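You operate a simulated robot arm through the tools that you are given. There is no shell and no other tool. Be economical: measure what you need, move in short steps, check, and stop when the job is done.

Carry out the task below with a simulated robot arm. There is one attempt and no reset: what you move stays moved.

TASK
Put the letter block marked "R" from the top of the grey table on the low shelf of the black cart and the letter block labelled "M" on the top of the printer hood. Put the name strip that says "returns" from the top of the grey table on the thin white sheets and the name strip marked "quotes" on the pink board. Switch the mounter switch on. Fetch the green pass board and set it on the plate of the corner guide. Open the photo drawer, take the pink letter panel and leave it in the inside of the photo drawer and shut the drawer again. Any order will do. Set down upright: letter block.

Only the result counts: the job must be done as asked and must still hold three seconds after the hand-in. Knocking over, shifting, dropping, spilling or breaking anything else fails it. Flat cloth is picked up by pressing the open fingertips on it (5 to 10 N) and closing them slowly along it; thin cloth reads only 2 to 8 mm in the jaws.

THE ROBOT
A 7-joint arm with a fingered hand on a trunk, on a base that drives. Base frame: it is fixed to the floor where the robot stands at the start and does not move with it; the origin is under the middle of the robot, x ahead of it, y to its left, z up; the surface under the hand at the start is at about z = 92. Units: cm, degrees, N and s.
With the tool pointing down near the work surface it reaches from about 44 to 90 cm from the robot's upright axis, wherever it stands. Its first joint turns from -143.0 to 143.0 degrees. Places, roughly: green pass board [-325, 0, 75]; inside of the photo drawer [-360, -410, 40]; letter block [75, 25, 100]; low shelf of the black cart [20, -390, 20]; mounter switch [-110, 180, 110]; name strip [75, 50, 100]; photo drawer [-350, -410, 40]; pink board (22x15x1 cm) [50, 40, 90]; pink letter panel [-375, 25, 75]; plate of the corner guide [-210, 150, 90]; thin white sheets (20x20x2 cm) [70, 60, 90]; top of the printer hood (15x12 cm) [240, -200, 128]. Payload 3 kg.
The tool frame sits at the grasp point between the pads (the TCP): z along the fingers, y along the line on which they close. The tips reach 2.6 cm beyond it. Largest opening 14.8 cm; the body of the gripper starts 7.3 cm behind the TCP. The gripper is a hand of 3 fingers: y runs from the thumb to the fingers, the wrist lies at [0, 0, -22.9] in the tool frame.
Orientation is that of the tool frame in the base frame, as a unit quaternion [x, y, z, w]. With the fingers straight down and closing along the base's y, the tool's x points along the base's -x, its y along +y and its z along -z.

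THE INTERFACE
- The arm moves only by the tool move_arm. Its argument "series" is a list of rows, each a list of 2 entries, a list of its own where there are three numbers: the shift along the tool's x, y, z in cm, then the turn, a rotation vector about the tool's x, y, z in degrees. In form: [[[dx, dy, dz], [ax, ay, az]], ...]. A call has 1 to 12 rows; each row shifts and turns the commanded pose from where the row before left it, along the tool's axes as they then stand. Rows are played at 5 a second. More than 5 cm and 8.6 degrees between two rows, and nothing of the call is played. A pose out of reach is approached as far as the arm can. The call stops where the force on the tool passes 40 N (or 10 N more than at its start, if that is more) or the arm is blocked; 0.2 s more then pass. In this call time passes only in rows, and 0.2 s behind the last. The reply holds the time, the measured pose of the TCP, the force on the tool along the base axes, the opening and the grip force, in the units named above and with some noise, with the torque about the TCP (base axes, N m) and any sound that the robot's microphone picked up, and new pictures: "show" is both (left out), scene, wrist or none.
- Cameras (640 x 400 px; columns grow to the right, rows downward): "scene" is now at [14.21, 3.06, 181.18]; the picture's right is [0.30, -0.95, 0.00], its down [-0.80, -0.25, -0.55] and it looks along [0.52, 0.17, -0.83] (base axes); focal length 269 px, centre (320, 200). "wrist" rides on the gripper at [6.8, -3.9, -9] in the tool frame; the picture's right is [0.50, 0.87, 0.00], its down [-0.66, 0.38, -0.65] and it looks along [-0.57, 0.33, 0.76] (tool axes); focal length 222 px, centre (320, 200). There is no depth. A picture from a camera that has moved, and an enlarged one, comes with that camera's place and axes in the base frame and with its lens. The place of the scene camera against the robot may be out by one fixed shift of up to 1.8 cm in any direction.
- raise_lower(by): slides the trunk up (or, below 0, down) by that many cm; the arm and the scene camera ride with it, the base frame stays. It gives what a move gives, with no picture.
- base_move(legs): drives the robot by 1 to 6 legs, each [ahead, left, turn to the left] in cm, cm and degrees, along the robot's own axes; the way and the turn of a leg run together, so that a leg with both is an arc; at most 150 cm and 180 degrees a leg. The arm and the cameras ride along, it lands a little off, and it stops where it bumps. It gives what a move gives, and a new picture of the scene camera.
- curl_fingers(finger1, finger2, thumb_bend): sets how far each is bent, from 0 (flat) to 1 (curled in); at 0.3 the hand is open as for a grip, at 0.7 the pads meet at the TCP. One left out holds its place. A second passes; each finger stops where it meets its share of the squeeze, and holds until it gets a number again. It is the only way to open and close the hand. It gives what a move gives, with no picture; readings hold the bend of each and the force on the fingers (four entries, about 0 where the hand has none), thumb and palm.
- aim_head(pan, tilt): turns the head with the scene camera to pan (to the left, within 86 degrees either way) and tilt (down, from -29 to 69), counted from straight ahead of the robot. It gives what a move gives, and a new picture of the scene camera.
- inspect(camera, box): a new picture of the part [left, top, right, bottom] of that camera's present view, enlarged. It takes no simulated time.
- hand_in(): hands the job in; it is judged then, once.

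Work in short steps. Places have to be worked out from the pictures, the camera data and where the tool is seen: move nearer, look again, correct. Check each grasp and each placing, and mend what went wrong. You have 217 turns and 260 pictures in all, those below and enlarged ones among them. Open the gripper and draw the arm clear of the work before you hand the job in, unless the task says otherwise.

The tools are called after "Request:" as a command line: name --argument value ..., lists and objects as JSON in quotes. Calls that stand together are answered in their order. move_arm: Moves the arm, as the interface text tells. Its arguments: {"type":"object","properties":{"series":{"type":"array"},"show":{"type":"string","enum":["both","scene","wrist","none"]}},"required":["series"]} The other tools are called the same way: raise_lower (by) slides the trunk up or down; curl_fingers (finger1, finger2, thumb_bend) moves the fingers one by one; base_move (legs) drives the base; aim_head (pan, tilt) turns the head that bears the scene camera; inspect (camera, box) takes an enlarged picture of a part of a camera's view; hand_in () hands the job in.

At the start:

```text
clock: 0.0
tool_pos: [65.88, 36.59, 120.49]
orientation: [0.0, 1.0, 0.001, 0.001]
wrist_force: [-0.2, -0.1, -0.3]
torque: [-0.02, -0.02, 0.0]
width: 14.79
grip_force: 0.0
shape: jaw
bend: [0.3, 0.3, 0.3]
finger forces: [0.0, 0.0, 0.0, 0.0, 0.1, 0.0]
trunk travel left (down, up): [-75.0, 14.0]
robot x, y, heading: [-0.02, -0.0, -0.2]
head pan, tilt: [17.7, 56.6]
```

scene: 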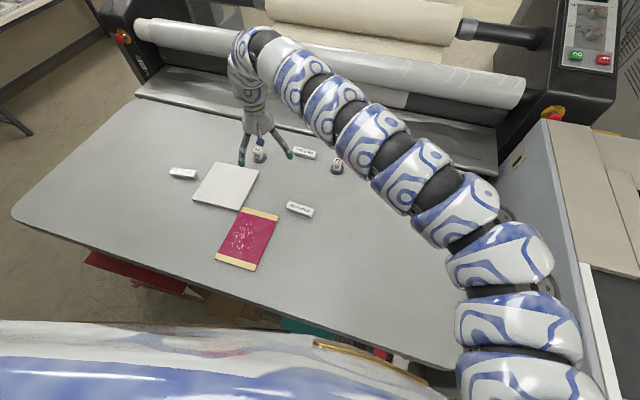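
wrist: 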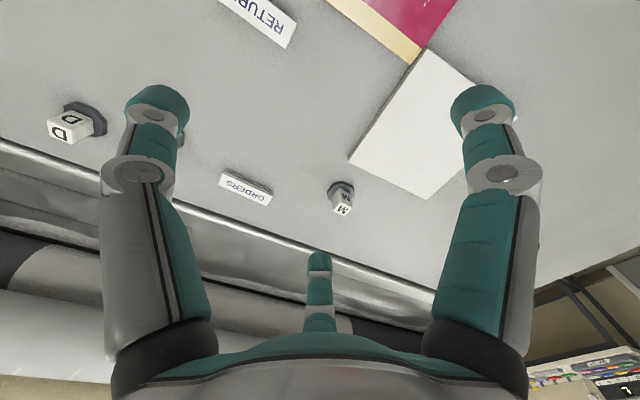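

I start by enlarging the table region to read the labels on blocks and strips.

Request:
inspect --camera "scene" --box '[150, 120, 390, 270]'

Request:
inspect --camera "wrist" --box '[0, 0, 480, 300]'

```text
2.67 times, centred on (270, 195) of scene
camera zoom: at [14.21, 3.06, 181.18], right [0.3, -0.95, 0.0], down [-0.8, -0.25, -0.55], along [0.52, 0.17, -0.83], focal length 718 px, centre (453, 213)
```

zoom: 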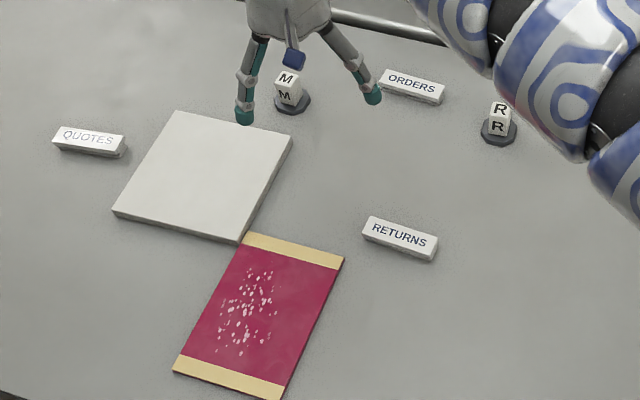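

```text
1.33 times, centred on (240, 150) of wrist
camera zoom: at [59.18, 32.71, 129.55], right [-0.5, 0.87, 0.0], down [0.66, 0.38, 0.65], along [0.57, 0.33, -0.76], focal length 296 px, centre (427, 267)
```

zoom: 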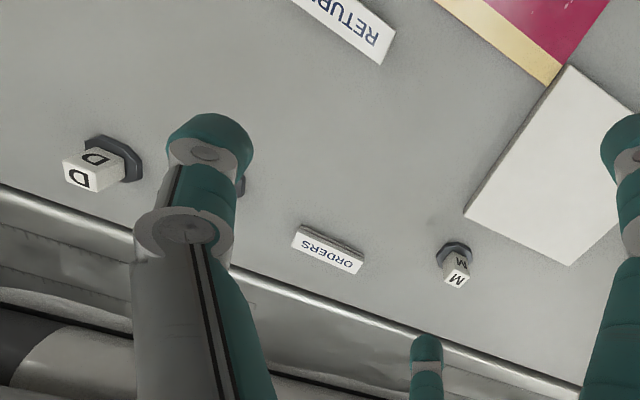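

M, R and another (D) block sit at the table's far side; the strips are Quotes (about [65,79]), Returns ([63,26]) and Orders. Quotes is out of reach from here, so I drive left 28 cm.

Request:
base_move --legs '[[0, 28, 0]]'

```text
clock: 1.9
tool_pos: [65.89, 64.82, 120.53]
orientation: [0.0, 1.0, 0.001, 0.0]
wrist_force: [0.5, -0.5, -0.2]
torque: [-0.06, -0.01, 0.02]
width: 14.78
grip_force: 0.2
shape: jaw
bend: [0.3, 0.3, 0.3]
finger forces: [0.0, 0.0, 0.1, 0.0, 0.1, 0.0]
trunk travel left (down, up): [-75.0, 14.0]
robot x, y, heading: [-0.43, 27.88, 0.3]
head pan, tilt: [17.7, 56.6]
camera scene: at [14.2, 31.22, 181.18], right [0.31, -0.95, 0.0], down [-0.8, -0.26, -0.55], along [0.52, 0.17, -0.84], focal length 269 px, centre (320, 200)
```

scene: 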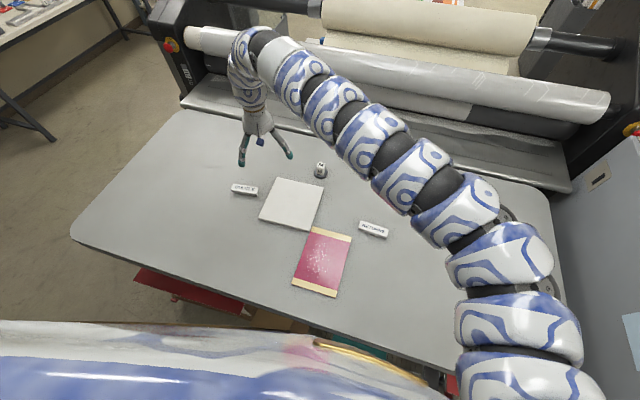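

The base moved 28 cm. I move over the Quotes strip (about [66,79]) and turn the hand so the fingers close across the strip's short side.

Request:
move_arm --series '[[[0, 4.7, 2], [0, 0, 8.5]], [[0, 0, 2], [0, 0, 8.5]], [[0, 0, 2], [0, 0, 8.5]], [[0, 0, 0], [0, 0, 8.5]], [[0, 0, 0], [0, 0, 8.5]], [[0, 0, 0], [0, 0, 8.5]], [[0, 0, 0], [0, 0, 8.5]], [[0, 0, 0], [0, 0, 8.5]], [[0, 0, 0], [0, 0, 8.5]], [[-4.5, 0, 0], [0, 0, 4]], [[-4.5, 0, 0], [0, 0, 0]]]'

```text
refused: row 1 steps farther than a row can; nothing moved
```

The first row was slightly too long; I also correct the sign of the final shift.

Request:
move_arm --series '[[[0, 4.5, 2], [0, 0, 8.5]], [[0, 0, 2], [0, 0, 8.5]], [[0, 0, 2], [0, 0, 8.5]], [[0, 0, 0], [0, 0, 8.5]], [[0, 0, 0], [0, 0, 8.5]], [[0, 0, 0], [0, 0, 8.5]], [[0, 0, 0], [0, 0, 8.5]], [[0, 0, 0], [0, 0, 8.5]], [[0, 0, 0], [0, 0, 8.5]], [[4.5, 0, 0], [0, 0, 4]], [[4.5, 0, 0], [0, 0, 0]]]'

```text
clock: 4.3
tool_pos: [64.08, 74.67, 114.56]
orientation: [0.646, 0.763, -0.001, 0.001]
wrist_force: [-1.1, 1.3, 0.2]
torque: [-0.02, -0.03, -0.02]
width: 14.81
grip_force: 0.2
shape: jaw
bend: [0.3, 0.3, 0.3]
finger forces: [0.1, 0.0, 0.0, 0.0, 0.0, 0.0]
out of reach, approached as far as the arm can: row 11
trunk travel left (down, up): [-75.0, 14.0]
robot x, y, heading: [-0.26, 27.93, -0.2]
head pan, tilt: [17.7, 56.6]
camera scene: at [13.82, 31.44, 181.21], right [0.3, -0.95, 0.0], down [-0.79, -0.25, -0.55], along [0.53, 0.17, -0.83], focal length 269 px, centre (320, 200)
camera wrist: at [59.18, 80.74, 123.56], right [0.77, 0.64, 0.0], down [0.48, -0.58, 0.66], along [0.42, -0.51, -0.75], focal length 222 px, centre (320, 200)
```

scene: 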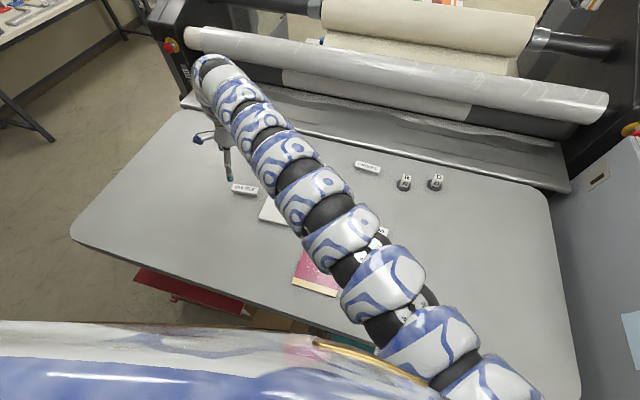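
wrist: 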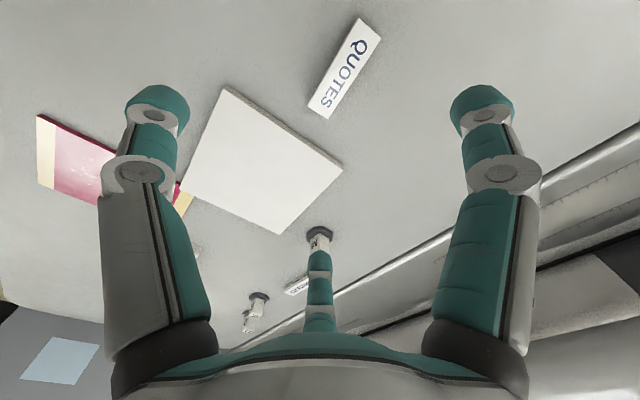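

The reach was short; the wrist camera puts Quotes at about [65,78.2]. I drive 12 cm further left.

Request:
base_move --legs '[[0, 12, 0]]'

```text
clock: 5.7
tool_pos: [64.43, 86.0, 114.76]
orientation: [0.646, 0.763, 0.002, 0.0]
wrist_force: [0.6, -0.3, 1.0]
torque: [0.0, -0.06, 0.02]
width: 14.75
grip_force: 0.0
shape: jaw
bend: [0.3, 0.3, 0.3]
finger forces: [0.1, 0.1, 0.0, 0.0, 0.0, 0.1]
trunk travel left (down, up): [-75.0, 14.0]
robot x, y, heading: [0.19, 39.55, 0.2]
head pan, tilt: [17.7, 56.6]
stopped in leg 1: the robot was blocked; the commanded pose is now the measured one
camera scene: at [14.14, 42.56, 181.19], right [0.31, -0.95, 0.0], down [-0.79, -0.26, -0.55], along [0.52, 0.17, -0.83], focal length 269 px, centre (320, 200)
```

scene: 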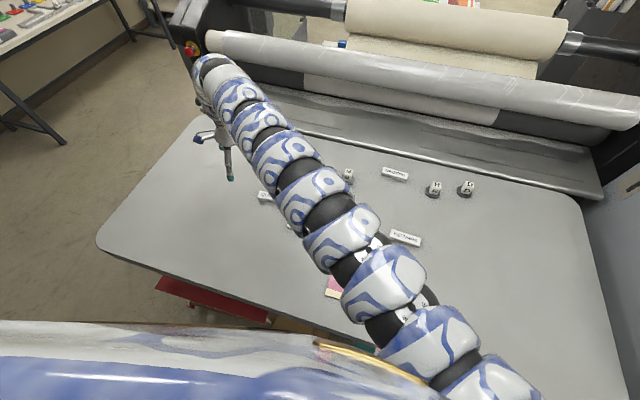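

The base stands 11.6 cm further left. Now I move over the strip and lower to z about 101 to check alignment.

Request:
move_arm --series '[[[-3.9, -0.3, 2], [0, 0, 0]], [[-3.9, -0.3, 2], [0, 0, 0]], [[0, 0, 4], [0, 0, 0]], [[0, 0, 4], [0, 0, 0]], [[0, 0, 1.5], [0, 0, 0]]]'

```text
clock: 6.9
tool_pos: [65.31, 77.88, 101.06]
orientation: [0.646, 0.763, 0.001, 0.0]
wrist_force: [-0.1, 0.3, -0.8]
torque: [0.03, 0.08, 0.02]
width: 14.81
grip_force: 0.1
shape: jaw
bend: [0.3, 0.3, 0.3]
finger forces: [0.0, 0.0, 0.0, 0.1, 0.0, 0.0]
trunk travel left (down, up): [-75.0, 14.0]
robot x, y, heading: [0.01, 39.52, 0.3]
head pan, tilt: [17.7, 56.6]
camera scene: at [14.46, 42.35, 181.16], right [0.3, -0.95, 0.0], down [-0.8, -0.25, -0.55], along [0.52, 0.17, -0.84], focal length 269 px, centre (320, 200)
camera wrist: at [60.4, 83.92, 110.0], right [0.77, 0.64, 0.0], down [0.48, -0.59, 0.65], along [0.41, -0.5, -0.76], focal length 222 px, centre (320, 200)
```

scene: 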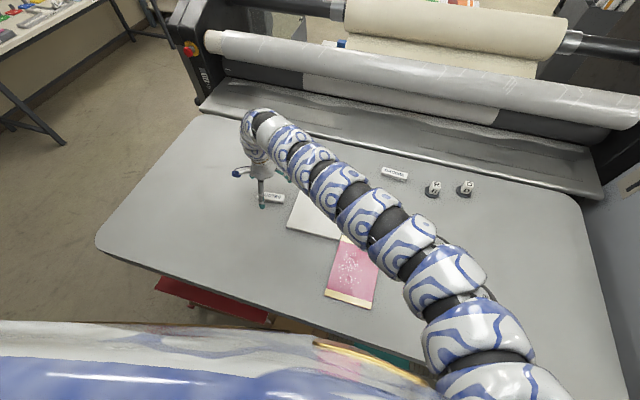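
wrist: 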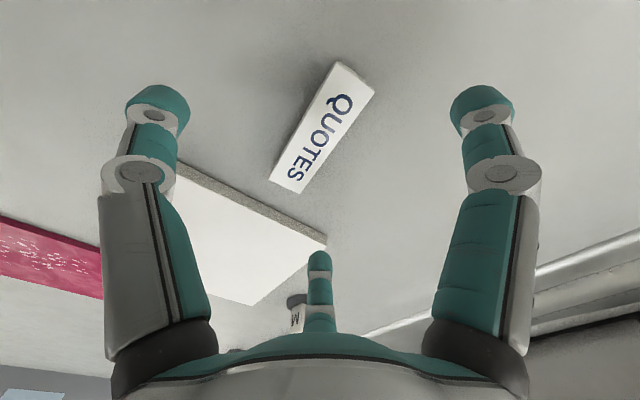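

The strip centre is about [64.7,79.0]; the TCP needs to shift by (-0.6,+1.1). I then lower to TCP z about 95.3, so the tips stay just above the table.

Request:
move_arm --series '[[[1.2, -0.46, 2], [0, 0, 0]], [[0, 0, 2], [0, 0, 0]], [[0, 0, 1.8], [0, 0, 0]]]' --show "wrist"

Request:
curl_fingers --finger1 0.5 --finger2 0.5 --thumb_bend 0.5

Request:
inspect --camera "wrist" --box '[80, 0, 560, 300]'

```text
clock: 7.7
tool_pos: [64.5, 79.16, 95.3]
orientation: [0.646, 0.763, -0.001, 0.001]
wrist_force: [0.3, -0.5, 1.1]
torque: [0.03, 0.01, -0.01]
width: 14.8
grip_force: 0.0
shape: jaw
bend: [0.3, 0.3, 0.3]
finger forces: [0.0, 0.1, 0.0, 0.1, 0.1, 0.1]
trunk travel left (down, up): [-75.0, 14.0]
robot x, y, heading: [0.14, 39.55, 0.0]
head pan, tilt: [17.7, 56.6]
camera wrist: at [59.54, 85.25, 104.26], right [0.77, 0.64, 0.0], down [0.48, -0.58, 0.65], along [0.42, -0.5, -0.76], focal length 222 px, centre (320, 200)
```

wrist: 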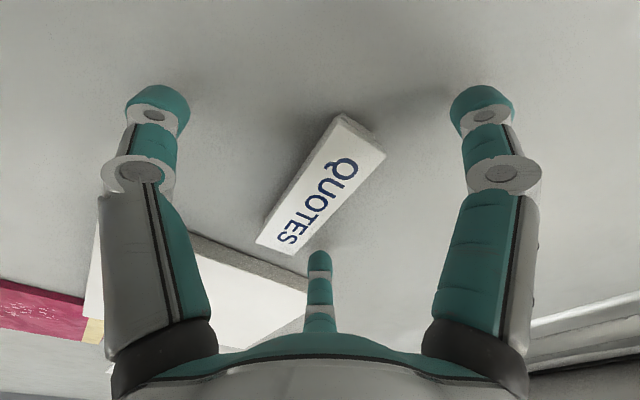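

```text
clock: 8.7
tool_pos: [64.49, 79.24, 95.48]
orientation: [0.647, 0.763, 0.001, 0.0]
wrist_force: [0.8, 0.7, 8.2]
torque: [-0.05, -0.11, -0.02]
width: 6.4
grip_force: 3.5
shape: fingers
bend: [0.49, 0.49, 0.5]
finger forces: [2.2, 3.9, 0.1, 0.0, 1.8, 0.0]
trunk travel left (down, up): [-75.0, 14.0]
robot x, y, heading: [0.05, 39.53, -0.3]
head pan, tilt: [17.7, 56.6]
```

```text
1.33 times, centred on (320, 150) of wrist
camera zoom: at [59.49, 85.27, 104.34], right [0.77, 0.64, 0.0], down [0.48, -0.58, 0.65], along [0.42, -0.5, -0.76], focal length 296 px, centre (320, 267)
```

zoom: 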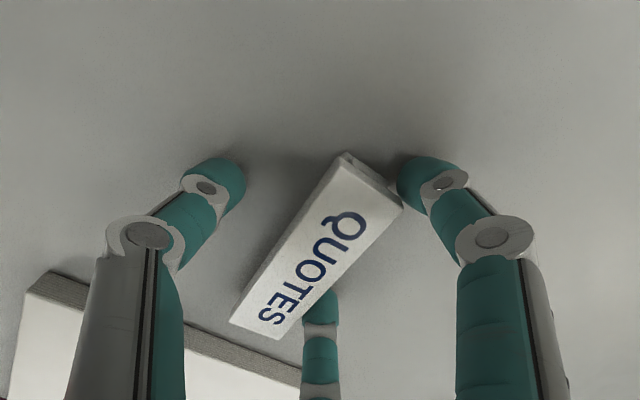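

The tips press on the table (8 N up) at this bend, so I raise 0.8 cm and then close further.

Request:
move_arm --series '[[[0, 0, -0.8], [0, 0, 0]]]' --show "none"

Request:
curl_fingers --finger1 0.65 --finger2 0.65 --thumb_bend 0.65

Request:
inspect --camera "wrist" --box '[80, 0, 560, 300]'

```text
clock: 9.1
tool_pos: [64.49, 79.2, 96.0]
orientation: [0.646, 0.763, 0.0, 0.0]
wrist_force: [1.3, 0.2, 0.5]
torque: [0.0, -0.01, -0.01]
width: 6.27
grip_force: 0.0
shape: fingers
bend: [0.5, 0.5, 0.5]
finger forces: [0.1, 0.0, 0.1, 0.0, 0.0, 0.0]
trunk travel left (down, up): [-75.0, 14.0]
robot x, y, heading: [0.05, 39.36, 0.1]
head pan, tilt: [17.7, 56.6]
```

```text
clock: 10.1
tool_pos: [64.43, 79.18, 96.04]
orientation: [0.646, 0.763, 0.0, 0.0]
wrist_force: [0.6, -0.4, -0.3]
torque: [-0.03, 0.01, -0.02]
width: 2.29
grip_force: 4.5
shape: fingers
bend: [0.63, 0.61, 0.62]
finger forces: [1.7, 3.2, 0.0, 0.0, 3.9, 0.0]
trunk travel left (down, up): [-75.0, 14.0]
robot x, y, heading: [0.05, 39.6, 0.2]
head pan, tilt: [17.7, 56.6]
```

```text
1.33 times, centred on (320, 150) of wrist
camera zoom: at [59.52, 85.28, 105.05], right [0.77, 0.64, 0.0], down [0.48, -0.58, 0.65], along [0.42, -0.5, -0.76], focal length 296 px, centre (320, 267)
```

zoom: 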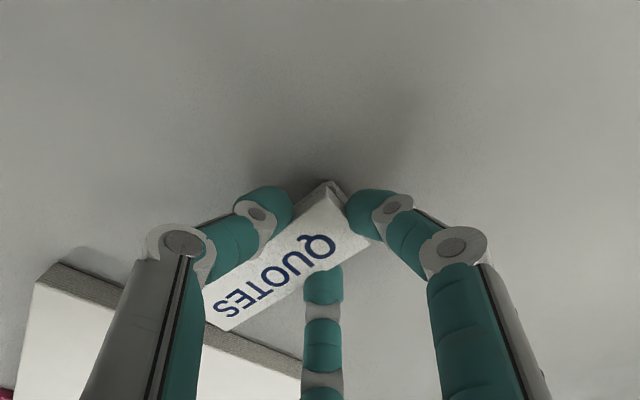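

All three fingers touch the strip (it yawed slightly). I tighten the grip and lift a bit to check.

Request:
curl_fingers --finger1 0.72 --finger2 0.72 --thumb_bend 0.75

Request:
move_arm --series '[[[0, 0, -2], [0, 0, 0]], [[0, 0, -3], [0, 0, 0]]]'

```text
clock: 11.1
tool_pos: [64.46, 79.23, 96.07]
orientation: [0.646, 0.763, 0.0, 0.001]
wrist_force: [-1.3, 0.1, -0.1]
torque: [0.01, -0.02, 0.0]
width: 1.99
grip_force: 16.0
shape: fingers
bend: [0.63, 0.61, 0.66]
finger forces: [8.5, 10.3, 0.0, 0.0, 13.8, 0.0]
trunk travel left (down, up): [-75.0, 14.0]
robot x, y, heading: [-0.1, 39.72, 0.1]
head pan, tilt: [17.7, 56.6]
```

```text
clock: 11.7
tool_pos: [64.36, 79.24, 101.06]
orientation: [0.646, 0.763, 0.0, 0.0]
wrist_force: [-0.2, 1.2, -0.4]
torque: [0.02, -0.05, 0.03]
width: 1.98
grip_force: 15.8
shape: fingers
bend: [0.63, 0.61, 0.66]
finger forces: [8.4, 10.3, 0.1, 0.0, 13.7, 0.0]
trunk travel left (down, up): [-75.0, 14.0]
robot x, y, heading: [-0.22, 39.78, 0.1]
head pan, tilt: [17.7, 56.6]
camera scene: at [14.16, 42.56, 181.19], right [0.31, -0.95, 0.0], down [-0.8, -0.26, -0.55], along [0.52, 0.17, -0.83], focal length 269 px, centre (320, 200)
camera wrist: at [59.48, 85.33, 110.07], right [0.77, 0.64, 0.0], down [0.48, -0.58, 0.65], along [0.42, -0.5, -0.76], focal length 222 px, centre (320, 200)
```

scene: 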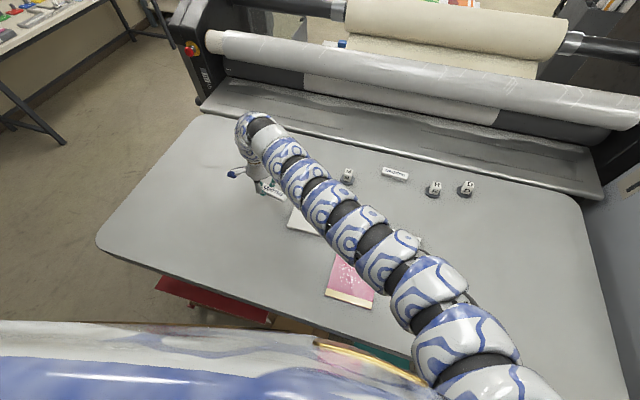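
wrist: 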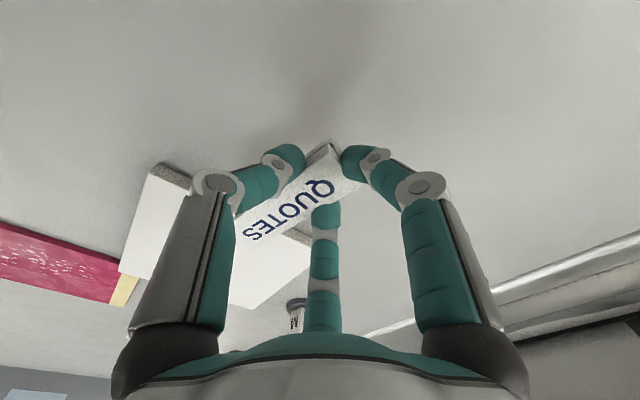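

The strip is held securely. I raise it and drive right about 25 cm so that the pink board, sheets and Returns are all in reach.

Request:
move_arm --series '[[[0, 0, -4.5], [0, 0, 0]], [[0, 0, -4.5], [0, 0, 0]]]' --show "none"

Request:
base_move --legs '[[0, -25, 0]]'

```text
clock: 12.3
tool_pos: [64.34, 79.19, 110.1]
orientation: [0.646, 0.763, 0.0, -0.001]
wrist_force: [-0.6, 0.1, -1.5]
torque: [0.0, -0.01, 0.01]
width: 1.96
grip_force: 16.3
shape: fingers
bend: [0.63, 0.61, 0.66]
finger forces: [8.4, 10.4, 0.0, 0.0, 13.7, 0.0]
trunk travel left (down, up): [-75.0, 14.0]
robot x, y, heading: [-0.01, 39.36, 0.0]
head pan, tilt: [17.7, 56.6]
```

```text
clock: 14.1
tool_pos: [64.59, 53.98, 110.2]
orientation: [0.647, 0.763, 0.0, -0.001]
wrist_force: [0.0, 0.0, -1.4]
torque: [0.01, -0.01, 0.02]
width: 1.97
grip_force: 16.3
shape: fingers
bend: [0.63, 0.61, 0.66]
finger forces: [8.3, 10.5, 0.0, 0.0, 13.6, 0.0]
trunk travel left (down, up): [-75.0, 14.0]
robot x, y, heading: [0.06, 14.46, -0.3]
head pan, tilt: [17.7, 56.6]
camera scene: at [14.19, 17.46, 181.19], right [0.3, -0.95, 0.0], down [-0.8, -0.25, -0.55], along [0.52, 0.17, -0.83], focal length 269 px, centre (320, 200)
```

scene: 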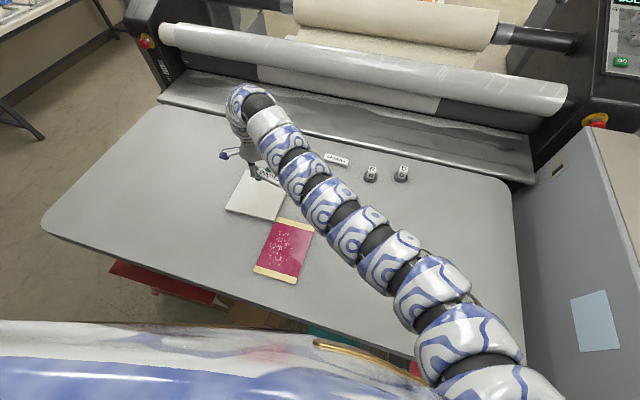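

The pink board's centre is at [45.6,40.4]. I carry the strip over it.

Request:
move_arm --series '[[[-1.88, -3.92, 0], [0, 0, 0]], [[-1.88, -3.92, 0], [0, 0, 0]], [[-1.88, -3.92, 0], [0, 0, 0]], [[-1.88, -3.92, 0], [0, 0, 0]], [[-1.88, -3.92, 0], [0, 0, 0]], [[0, 0, 4], [0, 0, 0]]]'

```text
clock: 15.5
tool_pos: [52.72, 46.5, 101.58]
orientation: [0.647, 0.763, 0.001, 0.0]
wrist_force: [0.3, 0.8, 0.3]
torque: [0.0, -0.02, 0.01]
width: 1.9
grip_force: 16.3
shape: fingers
bend: [0.63, 0.61, 0.67]
finger forces: [7.8, 10.5, 0.1, 0.1, 13.6, 0.0]
out of reach, approached as far as the arm can: row 3, 4, 5
trunk travel left (down, up): [-75.0, 14.0]
robot x, y, heading: [0.03, 14.4, -0.1]
head pan, tilt: [17.7, 56.6]
camera scene: at [14.31, 17.6, 181.17], right [0.3, -0.95, 0.0], down [-0.8, -0.25, -0.55], along [0.52, 0.17, -0.84], focal length 269 px, centre (320, 200)
camera wrist: at [47.86, 52.5, 110.52], right [0.77, 0.63, 0.0], down [0.48, -0.58, 0.65], along [0.41, -0.51, -0.76], focal length 222 px, centre (320, 200)
```

scene: 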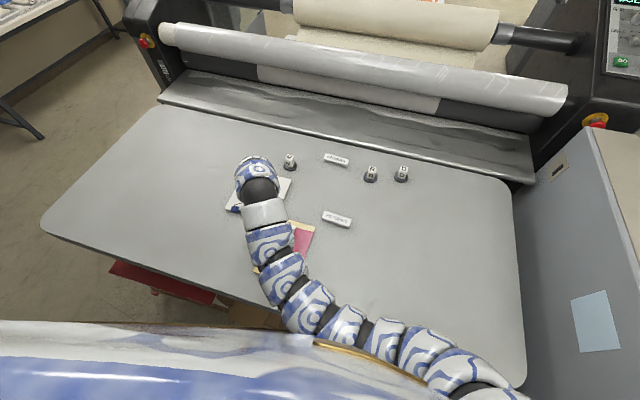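
wrist: 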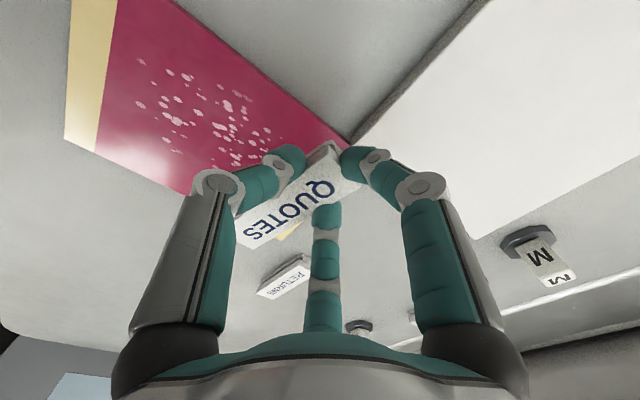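

The arm is at its inner limit, so I use the base to shift by (-6,-5) instead.

Request:
base_move --legs '[[-6.5, -5, 0]]'

Request:
inspect --camera "wrist" --box '[0, 0, 640, 400]'

```text
clock: 16.6
tool_pos: [46.06, 41.34, 101.79]
orientation: [0.646, 0.764, 0.001, 0.0]
wrist_force: [-0.6, -0.3, -0.1]
torque: [0.02, -0.02, 0.0]
width: 1.91
grip_force: 16.0
shape: fingers
bend: [0.63, 0.61, 0.67]
finger forces: [7.7, 10.4, 0.1, 0.0, 13.6, 0.0]
trunk travel left (down, up): [-75.0, 14.0]
robot x, y, heading: [-6.57, 9.21, 0.2]
head pan, tilt: [17.7, 56.6]
camera scene: at [7.51, 12.42, 181.2], right [0.3, -0.95, 0.0], down [-0.8, -0.25, -0.55], along [0.53, 0.17, -0.83], focal length 269 px, centre (320, 200)
```

scene: 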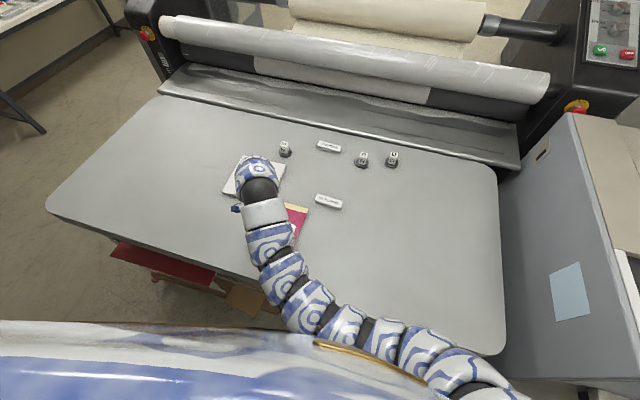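

```text
1.00 times, centred on (320, 200) of wrist (not enlarged: the box is as wide or as high as the picture)
camera zoom: at [41.14, 47.45, 110.68], right [0.77, 0.64, 0.0], down [0.48, -0.59, 0.65], along [0.42, -0.5, -0.76], focal length 222 px, centre (320, 200)
```

zoom: 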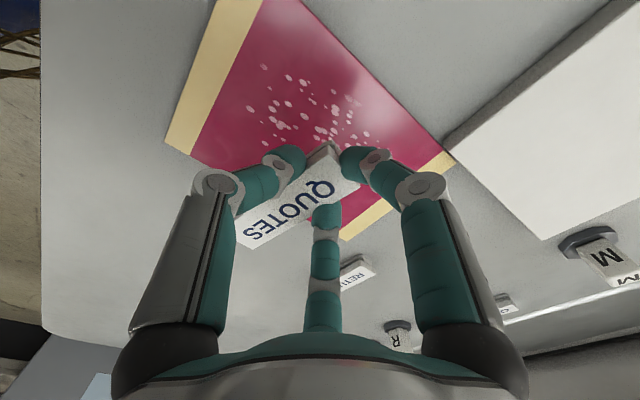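

The strip spans y 35–44 at x 45, within the board (y 33–47). I shift 0.8 cm in +y and lower until contact.

Request:
move_arm --series '[[[0.8, 0, 2.5], [0, 0, 0]], [[0, 0, 1.5], [0, 0, 0]], [[0, 0, 0.5], [0, 0, 0]], [[0, 0, 0.2], [0, 0, 0]]]' --show "wrist"

```text
clock: 17.6
tool_pos: [45.91, 42.35, 96.99]
orientation: [0.646, 0.764, -0.001, 0.0]
wrist_force: [-0.3, -0.3, -0.3]
torque: [0.01, 0.02, 0.0]
width: 1.93
grip_force: 16.3
shape: fingers
bend: [0.63, 0.61, 0.67]
finger forces: [7.6, 10.5, 0.0, 0.1, 13.8, 0.1]
trunk travel left (down, up): [-75.0, 14.0]
robot x, y, heading: [-6.82, 9.46, -0.1]
head pan, tilt: [17.7, 56.6]
camera wrist: at [41.11, 48.36, 105.9], right [0.77, 0.64, 0.0], down [0.48, -0.58, 0.65], along [0.42, -0.5, -0.76], focal length 222 px, centre (320, 200)
```

wrist: 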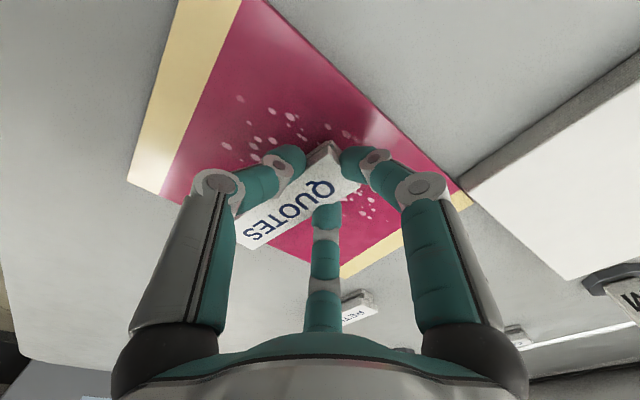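

No contact yet; I creep down.

Request:
move_arm --series '[[[0, 0, 0.2], [0, 0, 0]], [[0, 0, 0.2], [0, 0, 0]], [[0, 0, 0.2], [0, 0, 0]]]' --show "none"

```text
clock: 18.4
tool_pos: [45.99, 42.35, 96.64]
orientation: [0.646, 0.763, 0.002, -0.001]
wrist_force: [-1.9, 1.8, 14.2]
torque: [-0.04, -0.08, -0.02]
width: 1.89
grip_force: 19.8
shape: fingers
bend: [0.63, 0.6, 0.67]
finger forces: [9.3, 11.9, 0.1, 0.1, 17.2, 0.0]
trunk travel left (down, up): [-75.0, 14.0]
robot x, y, heading: [-6.77, 9.32, 0.1]
head pan, tilt: [17.7, 56.6]
```

Contact made. I back off 0.3 cm and open the fingers.

Request:
move_arm --series '[[[0, 0, -0.25], [0, 0, 0]]]' --show "none"

Request:
curl_fingers --finger1 0.5 --finger2 0.5 --thumb_bend 0.5

Request:
move_arm --series '[[[0, 0, -2], [0, 0, 0]], [[0, 0, -4], [0, 0, 0]], [[0, 0, -4], [0, 0, 0]]]' --show "wrist"

```text
clock: 18.8
tool_pos: [46.02, 42.32, 96.59]
orientation: [0.646, 0.763, 0.0, 0.0]
wrist_force: [-0.5, 0.8, 5.4]
torque: [-0.02, -0.01, -0.01]
width: 1.86
grip_force: 18.0
shape: fingers
bend: [0.63, 0.6, 0.67]
finger forces: [8.8, 11.7, 0.0, 0.1, 15.4, 0.0]
trunk travel left (down, up): [-75.0, 14.0]
robot x, y, heading: [-6.43, 9.36, -0.3]
head pan, tilt: [17.7, 56.6]
```

```text
clock: 19.8
tool_pos: [45.92, 42.23, 96.61]
orientation: [0.646, 0.764, 0.0, 0.0]
wrist_force: [0.2, 0.2, -0.3]
torque: [0.0, -0.01, 0.02]
width: 6.18
grip_force: 0.1
shape: fingers
bend: [0.5, 0.5, 0.5]
finger forces: [0.0, 0.1, 0.1, 0.0, 0.1, 0.0]
trunk travel left (down, up): [-75.0, 14.0]
robot x, y, heading: [-6.77, 9.76, 0.2]
head pan, tilt: [17.7, 56.6]
```

```text
clock: 20.6
tool_pos: [46.29, 42.41, 106.08]
orientation: [0.647, 0.763, 0.003, 0.001]
wrist_force: [0.7, 0.2, -0.3]
torque: [0.02, 0.02, -0.01]
width: 6.18
grip_force: 0.1
shape: fingers
bend: [0.5, 0.5, 0.5]
finger forces: [0.1, 0.0, 0.1, 0.1, 0.0, 0.0]
out of reach, approached as far as the arm can: row 3
trunk travel left (down, up): [-75.0, 14.0]
robot x, y, heading: [-6.55, 9.47, -0.2]
head pan, tilt: [17.7, 56.6]
camera wrist: at [41.3, 48.47, 114.98], right [0.77, 0.64, 0.0], down [0.48, -0.59, 0.65], along [0.42, -0.5, -0.76], focal length 222 px, centre (320, 200)
```

wrist: 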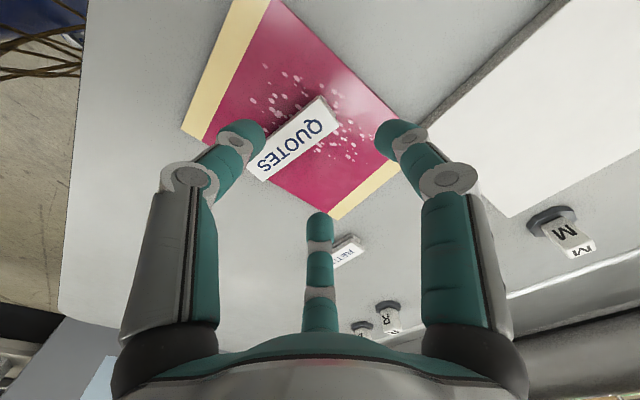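

Quotes rests on the pink board. Now I move over Returns (about [62.7,26.2]) with open fingers.

Request:
curl_fingers --finger1 0.42 --finger2 0.42 --thumb_bend 0.42

Request:
move_arm --series '[[[-3.74, 2.7, 0], [0, 0, 0]], [[-3.74, 2.7, 0], [0, 0, 0]], [[-3.74, 2.7, 0], [0, 0, 0]], [[-3.74, 2.7, 0], [0, 0, 0]], [[-3.74, 2.7, 0], [0, 0, 0]], [[0, 0, 3], [0, 0, 8.5]]]'

```text
clock: 21.6
tool_pos: [46.17, 42.38, 105.96]
orientation: [0.647, 0.763, 0.002, 0.0]
wrist_force: [0.1, -0.1, -0.4]
torque: [-0.01, -0.02, -0.01]
width: 8.78
grip_force: 0.1
shape: fingers
bend: [0.42, 0.42, 0.42]
finger forces: [0.0, 0.0, 0.0, 0.1, 0.0, 0.0]
trunk travel left (down, up): [-75.0, 14.0]
robot x, y, heading: [-6.5, 9.7, 0.0]
head pan, tilt: [17.7, 56.6]
```

```text
clock: 23.0
tool_pos: [62.55, 26.19, 102.95]
orientation: [0.702, 0.713, 0.001, 0.001]
wrist_force: [0.0, 0.4, 0.9]
torque: [0.01, -0.05, 0.03]
width: 8.8
grip_force: 0.1
shape: fingers
bend: [0.42, 0.42, 0.42]
finger forces: [0.0, 0.1, 0.1, 0.0, 0.1, 0.1]
trunk travel left (down, up): [-75.0, 14.0]
robot x, y, heading: [-6.49, 9.38, 0.1]
head pan, tilt: [17.7, 56.6]
camera scene: at [7.65, 12.58, 181.19], right [0.3, -0.95, 0.0], down [-0.8, -0.25, -0.55], along [0.52, 0.17, -0.83], focal length 269 px, centre (320, 200)
camera wrist: at [58.58, 32.89, 111.91], right [0.86, 0.51, 0.0], down [0.39, -0.65, 0.65], along [0.34, -0.56, -0.76], focal length 222 px, centre (320, 200)
```

scene: 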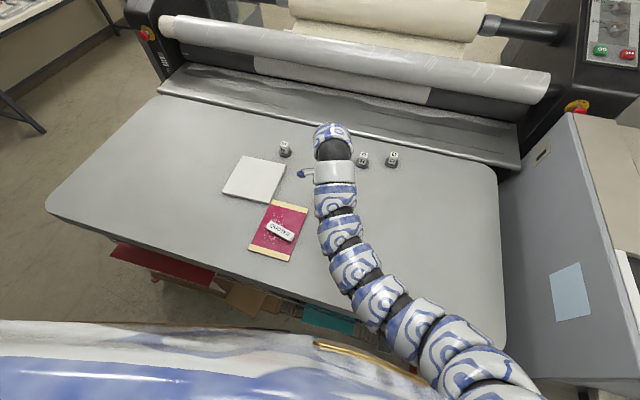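
wrist: 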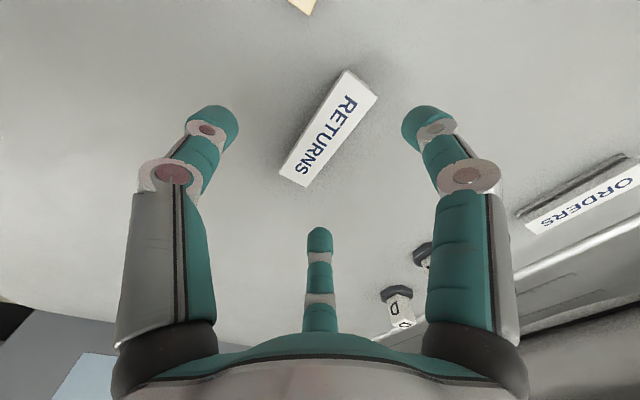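

Returns centre is at about [63.3,26.4], aligned with y. I shift 0.7 cm and lower to z 96.

Request:
move_arm --series '[[[0.2, 0.7, 2], [0, 0, 0]], [[0, 0, 3], [0, 0, 0]], [[0, 0, 2], [0, 0, 0]]]' --show "wrist"

Request:
curl_fingers --finger1 0.65 --finger2 0.65 --thumb_bend 0.65

Request:
inspect --camera "wrist" --box '[80, 0, 560, 300]'

```text
clock: 23.8
tool_pos: [63.37, 26.49, 95.92]
orientation: [0.701, 0.713, 0.001, 0.0]
wrist_force: [-0.6, -0.2, -0.7]
torque: [0.01, 0.01, 0.0]
width: 8.82
grip_force: 0.0
shape: fingers
bend: [0.42, 0.42, 0.42]
finger forces: [0.0, 0.1, 0.0, 0.0, 0.0, 0.0]
trunk travel left (down, up): [-75.0, 14.0]
robot x, y, heading: [-6.76, 9.28, 0.1]
head pan, tilt: [17.7, 56.6]
camera wrist: at [59.42, 33.16, 104.92], right [0.86, 0.51, 0.0], down [0.39, -0.65, 0.65], along [0.34, -0.56, -0.76], focal length 222 px, centre (320, 200)
```

wrist: 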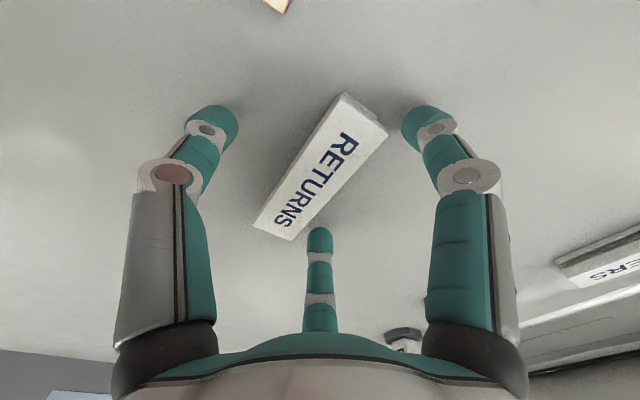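

```text
clock: 24.8
tool_pos: [63.25, 26.46, 95.94]
orientation: [0.701, 0.713, 0.0, 0.0]
wrist_force: [-1.3, 0.8, -1.2]
torque: [0.02, 0.05, 0.0]
width: 2.9
grip_force: 6.6
shape: fingers
bend: [0.62, 0.62, 0.61]
finger forces: [3.2, 3.2, 0.0, 0.1, 6.9, 0.0]
trunk travel left (down, up): [-75.0, 14.0]
robot x, y, heading: [-6.55, 9.8, -0.0]
head pan, tilt: [17.7, 56.6]
```

```text
1.33 times, centred on (320, 150) of wrist
camera zoom: at [59.36, 33.21, 104.93], right [0.86, 0.51, 0.0], down [0.39, -0.65, 0.65], along [0.34, -0.56, -0.76], focal length 296 px, centre (320, 267)
```

zoom: 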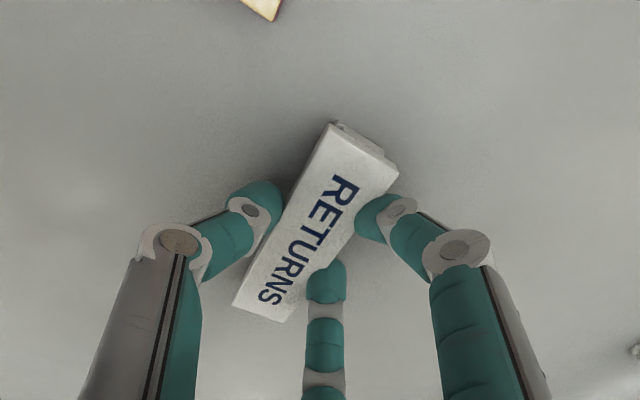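

Well centred this time. I tighten and lift.

Request:
curl_fingers --finger1 0.72 --finger2 0.72 --thumb_bend 0.74

Request:
move_arm --series '[[[0, 0, -2], [0, 0, 0]], [[0, 0, -3], [0, 0, 0]], [[0, 0, -3], [0, 0, 0]]]' --show "wrist"

```text
clock: 25.8
tool_pos: [63.26, 26.57, 95.98]
orientation: [0.701, 0.713, 0.0, 0.0]
wrist_force: [0.8, 0.1, -2.5]
torque: [0.0, 0.15, -0.01]
width: 2.5
grip_force: 16.2
shape: fingers
bend: [0.65, 0.65, 0.64]
finger forces: [8.2, 7.8, 0.0, 0.0, 17.2, 0.0]
trunk travel left (down, up): [-75.0, 14.0]
robot x, y, heading: [-6.43, 9.64, -0.1]
head pan, tilt: [17.7, 56.6]
```

```text
clock: 26.6
tool_pos: [63.25, 26.47, 104.12]
orientation: [0.701, 0.713, -0.001, 0.0]
wrist_force: [0.1, 0.1, 0.1]
torque: [-0.01, 0.01, 0.01]
width: 2.49
grip_force: 17.5
shape: fingers
bend: [0.65, 0.65, 0.64]
finger forces: [9.0, 9.0, 0.0, 0.0, 17.2, 0.0]
trunk travel left (down, up): [-75.0, 14.0]
robot x, y, heading: [-6.65, 9.77, 0.1]
head pan, tilt: [17.7, 56.6]
camera wrist: at [59.28, 33.16, 113.03], right [0.86, 0.52, 0.0], down [0.39, -0.65, 0.65], along [0.34, -0.56, -0.76], focal length 222 px, centre (320, 200)
```

wrist: 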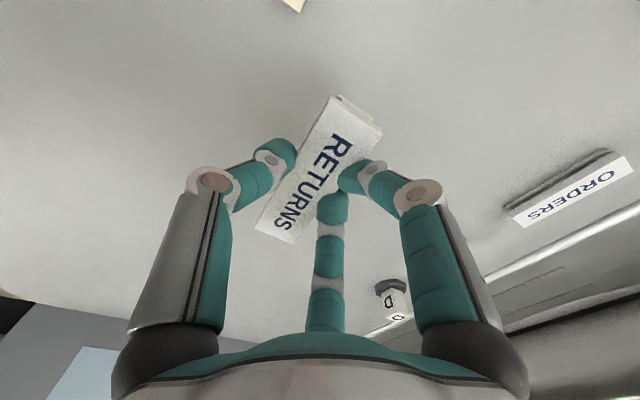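

Held firmly. The sheets' centre is about [64.6,58.4]; I drive the base left 22 cm and let the arm do the rest.

Request:
base_move --legs '[[0, 22, 0]]'

Request:
move_arm --series '[[[3.4, 0.5, 0], [0, 0, 0]], [[3.4, 0.5, 0], [0, 0, 0]], [[3.4, 0, 0], [0, 0, 0]]]'

```text
clock: 28.2
tool_pos: [63.33, 48.43, 104.06]
orientation: [0.702, 0.713, 0.001, 0.0]
wrist_force: [-0.5, 0.3, -0.1]
torque: [-0.02, -0.01, 0.02]
width: 2.49
grip_force: 17.8
shape: fingers
bend: [0.65, 0.65, 0.64]
finger forces: [9.0, 8.8, 0.0, 0.0, 17.3, 0.0]
trunk travel left (down, up): [-75.0, 14.0]
robot x, y, heading: [-6.62, 31.35, -0.0]
head pan, tilt: [17.7, 56.6]
camera scene: at [7.69, 34.73, 181.18], right [0.3, -0.95, 0.0], down [-0.8, -0.25, -0.55], along [0.52, 0.17, -0.84], focal length 269 px, centre (320, 200)
```

scene: 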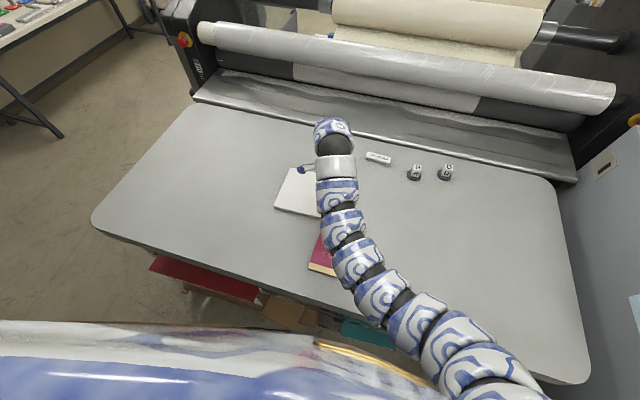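

```text
clock: 29.1
tool_pos: [64.27, 58.73, 104.09]
orientation: [0.702, 0.712, 0.0, 0.0]
wrist_force: [-0.4, -0.1, 0.0]
torque: [-0.01, 0.01, 0.03]
width: 2.51
grip_force: 17.3
shape: fingers
bend: [0.65, 0.65, 0.64]
finger forces: [8.9, 8.7, 0.1, 0.0, 17.2, 0.1]
trunk travel left (down, up): [-75.0, 14.0]
robot x, y, heading: [-6.82, 31.46, -0.0]
head pan, tilt: [17.7, 56.6]
camera scene: at [7.72, 34.67, 181.18], right [0.3, -0.95, 0.0], down [-0.8, -0.25, -0.55], along [0.52, 0.17, -0.84], focal length 269 px, centre (320, 200)
camera wrist: at [60.32, 65.4, 113.03], right [0.86, 0.51, 0.0], down [0.39, -0.65, 0.65], along [0.34, -0.56, -0.76], focal length 222 px, centre (320, 200)
```

scene: 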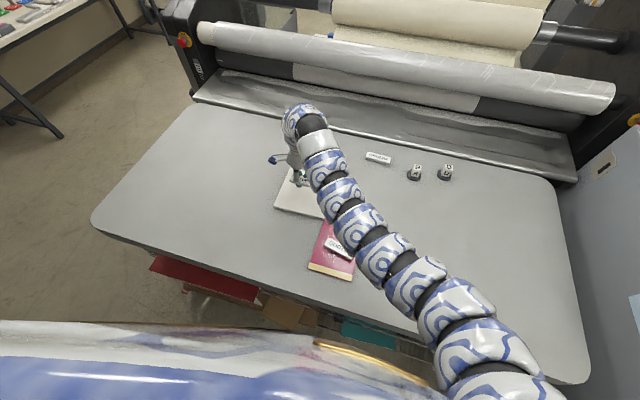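
wrist: 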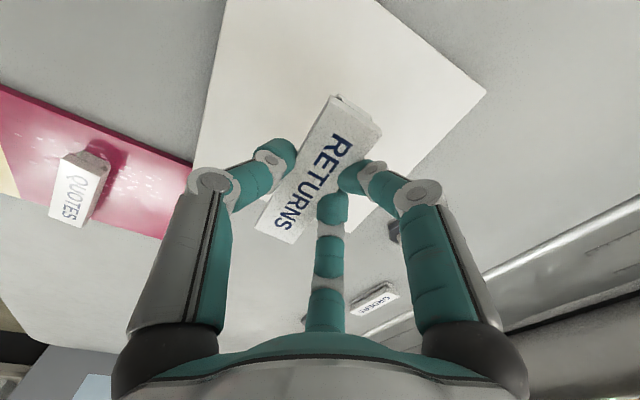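

The strip is centred over the sheets. I lower, creeping for the last part.

Request:
move_arm --series '[[[0, 0, 3], [0, 0, 0]], [[0, 0, 2.5], [0, 0, 0]], [[0, 0, 0.3], [0, 0, 0]], [[0, 0, 0.2], [0, 0, 0]]]' --show "none"

Request:
move_arm --series '[[[0, 0, 0.15], [0, 0, 0]], [[0, 0, 0.15], [0, 0, 0]]]' --show "wrist"

```text
clock: 30.1
tool_pos: [64.22, 58.62, 98.21]
orientation: [0.702, 0.713, 0.0, 0.001]
wrist_force: [0.5, -0.8, -1.1]
torque: [0.0, 0.01, -0.03]
width: 2.5
grip_force: 17.0
shape: fingers
bend: [0.65, 0.65, 0.64]
finger forces: [8.9, 8.7, 0.0, 0.1, 17.3, 0.1]
trunk travel left (down, up): [-75.0, 14.0]
robot x, y, heading: [-6.28, 31.33, 0.0]
head pan, tilt: [17.7, 56.6]
```

```text
clock: 30.6
tool_pos: [64.08, 58.65, 97.72]
orientation: [0.701, 0.713, 0.001, 0.0]
wrist_force: [-0.4, 1.5, -0.5]
torque: [-0.03, 0.02, -0.01]
width: 2.5
grip_force: 17.6
shape: fingers
bend: [0.65, 0.65, 0.64]
finger forces: [9.0, 8.5, 0.0, 0.0, 17.1, 0.1]
trunk travel left (down, up): [-75.0, 14.0]
robot x, y, heading: [-6.66, 31.32, -0.1]
head pan, tilt: [17.7, 56.6]
camera wrist: at [60.14, 65.39, 106.77], right [0.86, 0.51, 0.0], down [0.39, -0.65, 0.65], along [0.34, -0.56, -0.76], focal length 222 px, centre (320, 200)
```

wrist: 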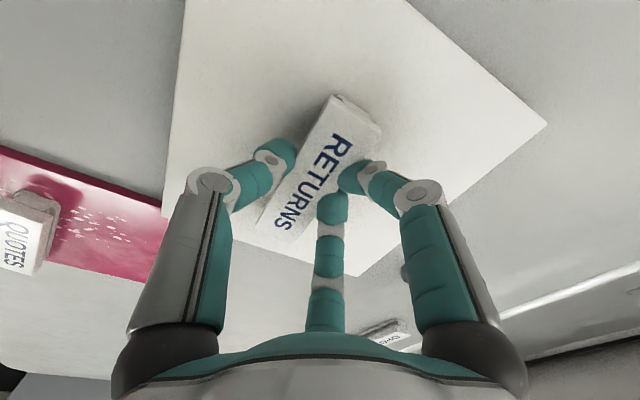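

Still no contact; I creep on.

Request:
move_arm --series '[[[0, 0, 0.15], [0, 0, 0]], [[0, 0, 0.15], [0, 0, 0]], [[0, 0, 0.15], [0, 0, 0]]]' --show "none"

```text
clock: 31.4
tool_pos: [64.14, 58.61, 97.45]
orientation: [0.702, 0.713, 0.002, 0.0]
wrist_force: [-0.5, 0.6, 14.5]
torque: [0.01, 0.23, 0.01]
width: 2.45
grip_force: 19.7
shape: fingers
bend: [0.65, 0.65, 0.66]
finger forces: [10.3, 10.2, 0.0, 0.0, 20.3, 0.1]
trunk travel left (down, up): [-75.0, 14.0]
robot x, y, heading: [-6.53, 31.5, 0.2]
head pan, tilt: [17.7, 56.6]
```

Contact. I back off slightly, open, and rise.

Request:
move_arm --series '[[[0, 0, -0.25], [0, 0, 0]]]' --show "none"

Request:
curl_fingers --finger1 0.55 --finger2 0.55 --thumb_bend 0.55

Request:
curl_fingers --finger1 0.42 --finger2 0.42 --thumb_bend 0.42

Request:
move_arm --series '[[[0, 0, -2], [0, 0, 0]], [[0, 0, -4], [0, 0, 0]], [[0, 0, -4], [0, 0, 0]], [[0, 0, -4], [0, 0, 0]]]'

```text
clock: 31.9
tool_pos: [64.17, 58.61, 97.6]
orientation: [0.702, 0.712, 0.0, 0.001]
wrist_force: [-0.5, 0.4, 8.1]
torque: [0.04, 0.11, -0.03]
width: 2.49
grip_force: 19.1
shape: fingers
bend: [0.65, 0.65, 0.65]
finger forces: [9.6, 9.6, 0.1, 0.0, 19.2, 0.0]
trunk travel left (down, up): [-75.0, 14.0]
robot x, y, heading: [-6.87, 31.52, 0.1]
head pan, tilt: [17.7, 56.6]
```

```text
clock: 32.9
tool_pos: [63.96, 58.78, 97.64]
orientation: [0.702, 0.713, 0.0, 0.0]
wrist_force: [1.2, -0.8, 0.9]
torque: [-0.02, -0.01, 0.03]
width: 4.52
grip_force: 0.0
shape: fingers
bend: [0.55, 0.55, 0.55]
finger forces: [0.1, 0.0, 0.0, 0.1, 0.0, 0.0]
trunk travel left (down, up): [-75.0, 14.0]
robot x, y, heading: [-6.66, 31.61, -0.2]
head pan, tilt: [17.7, 56.6]
```

```text
clock: 33.9
tool_pos: [64.15, 58.63, 97.61]
orientation: [0.702, 0.712, 0.0, 0.0]
wrist_force: [0.3, 0.0, -1.2]
torque: [-0.01, 0.03, 0.01]
width: 8.81
grip_force: 0.1
shape: fingers
bend: [0.42, 0.42, 0.42]
finger forces: [0.0, 0.0, 0.0, 0.0, 0.1, 0.0]
trunk travel left (down, up): [-75.0, 14.0]
robot x, y, heading: [-6.83, 31.99, 0.0]
head pan, tilt: [17.7, 56.6]
```

```text
clock: 34.9
tool_pos: [63.97, 58.73, 111.37]
orientation: [0.701, 0.714, -0.001, 0.001]
wrist_force: [-1.0, -0.8, 0.3]
torque: [-0.01, -0.05, 0.01]
width: 8.82
grip_force: 0.2
shape: fingers
bend: [0.42, 0.42, 0.42]
finger forces: [0.0, 0.0, 0.1, 0.1, 0.0, 0.0]
trunk travel left (down, up): [-75.0, 14.0]
robot x, y, heading: [-6.53, 31.71, 0.2]
head pan, tilt: [17.7, 56.6]
camera scene: at [7.64, 34.63, 181.19], right [0.3, -0.95, 0.0], down [-0.8, -0.25, -0.55], along [0.52, 0.17, -0.83], focal length 269 px, centre (320, 200)
camera wrist: at [60.04, 65.43, 120.43], right [0.86, 0.52, 0.0], down [0.39, -0.65, 0.65], along [0.34, -0.56, -0.76], focal length 222 px, centre (320, 200)
```

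scene: 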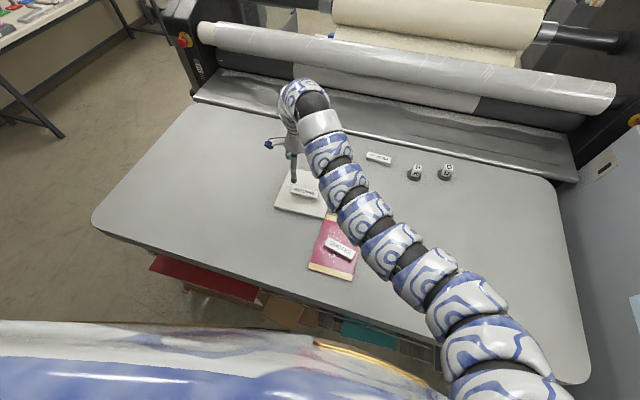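
wrist: 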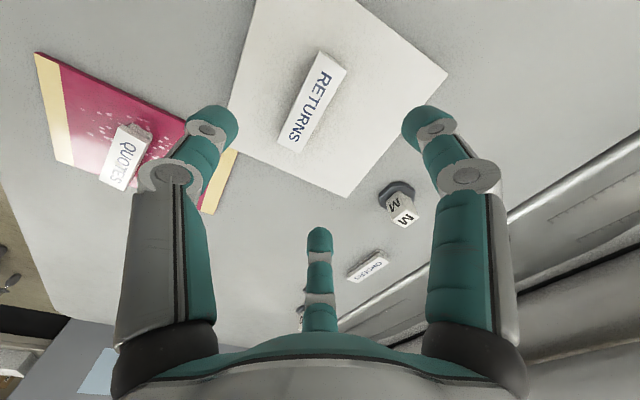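

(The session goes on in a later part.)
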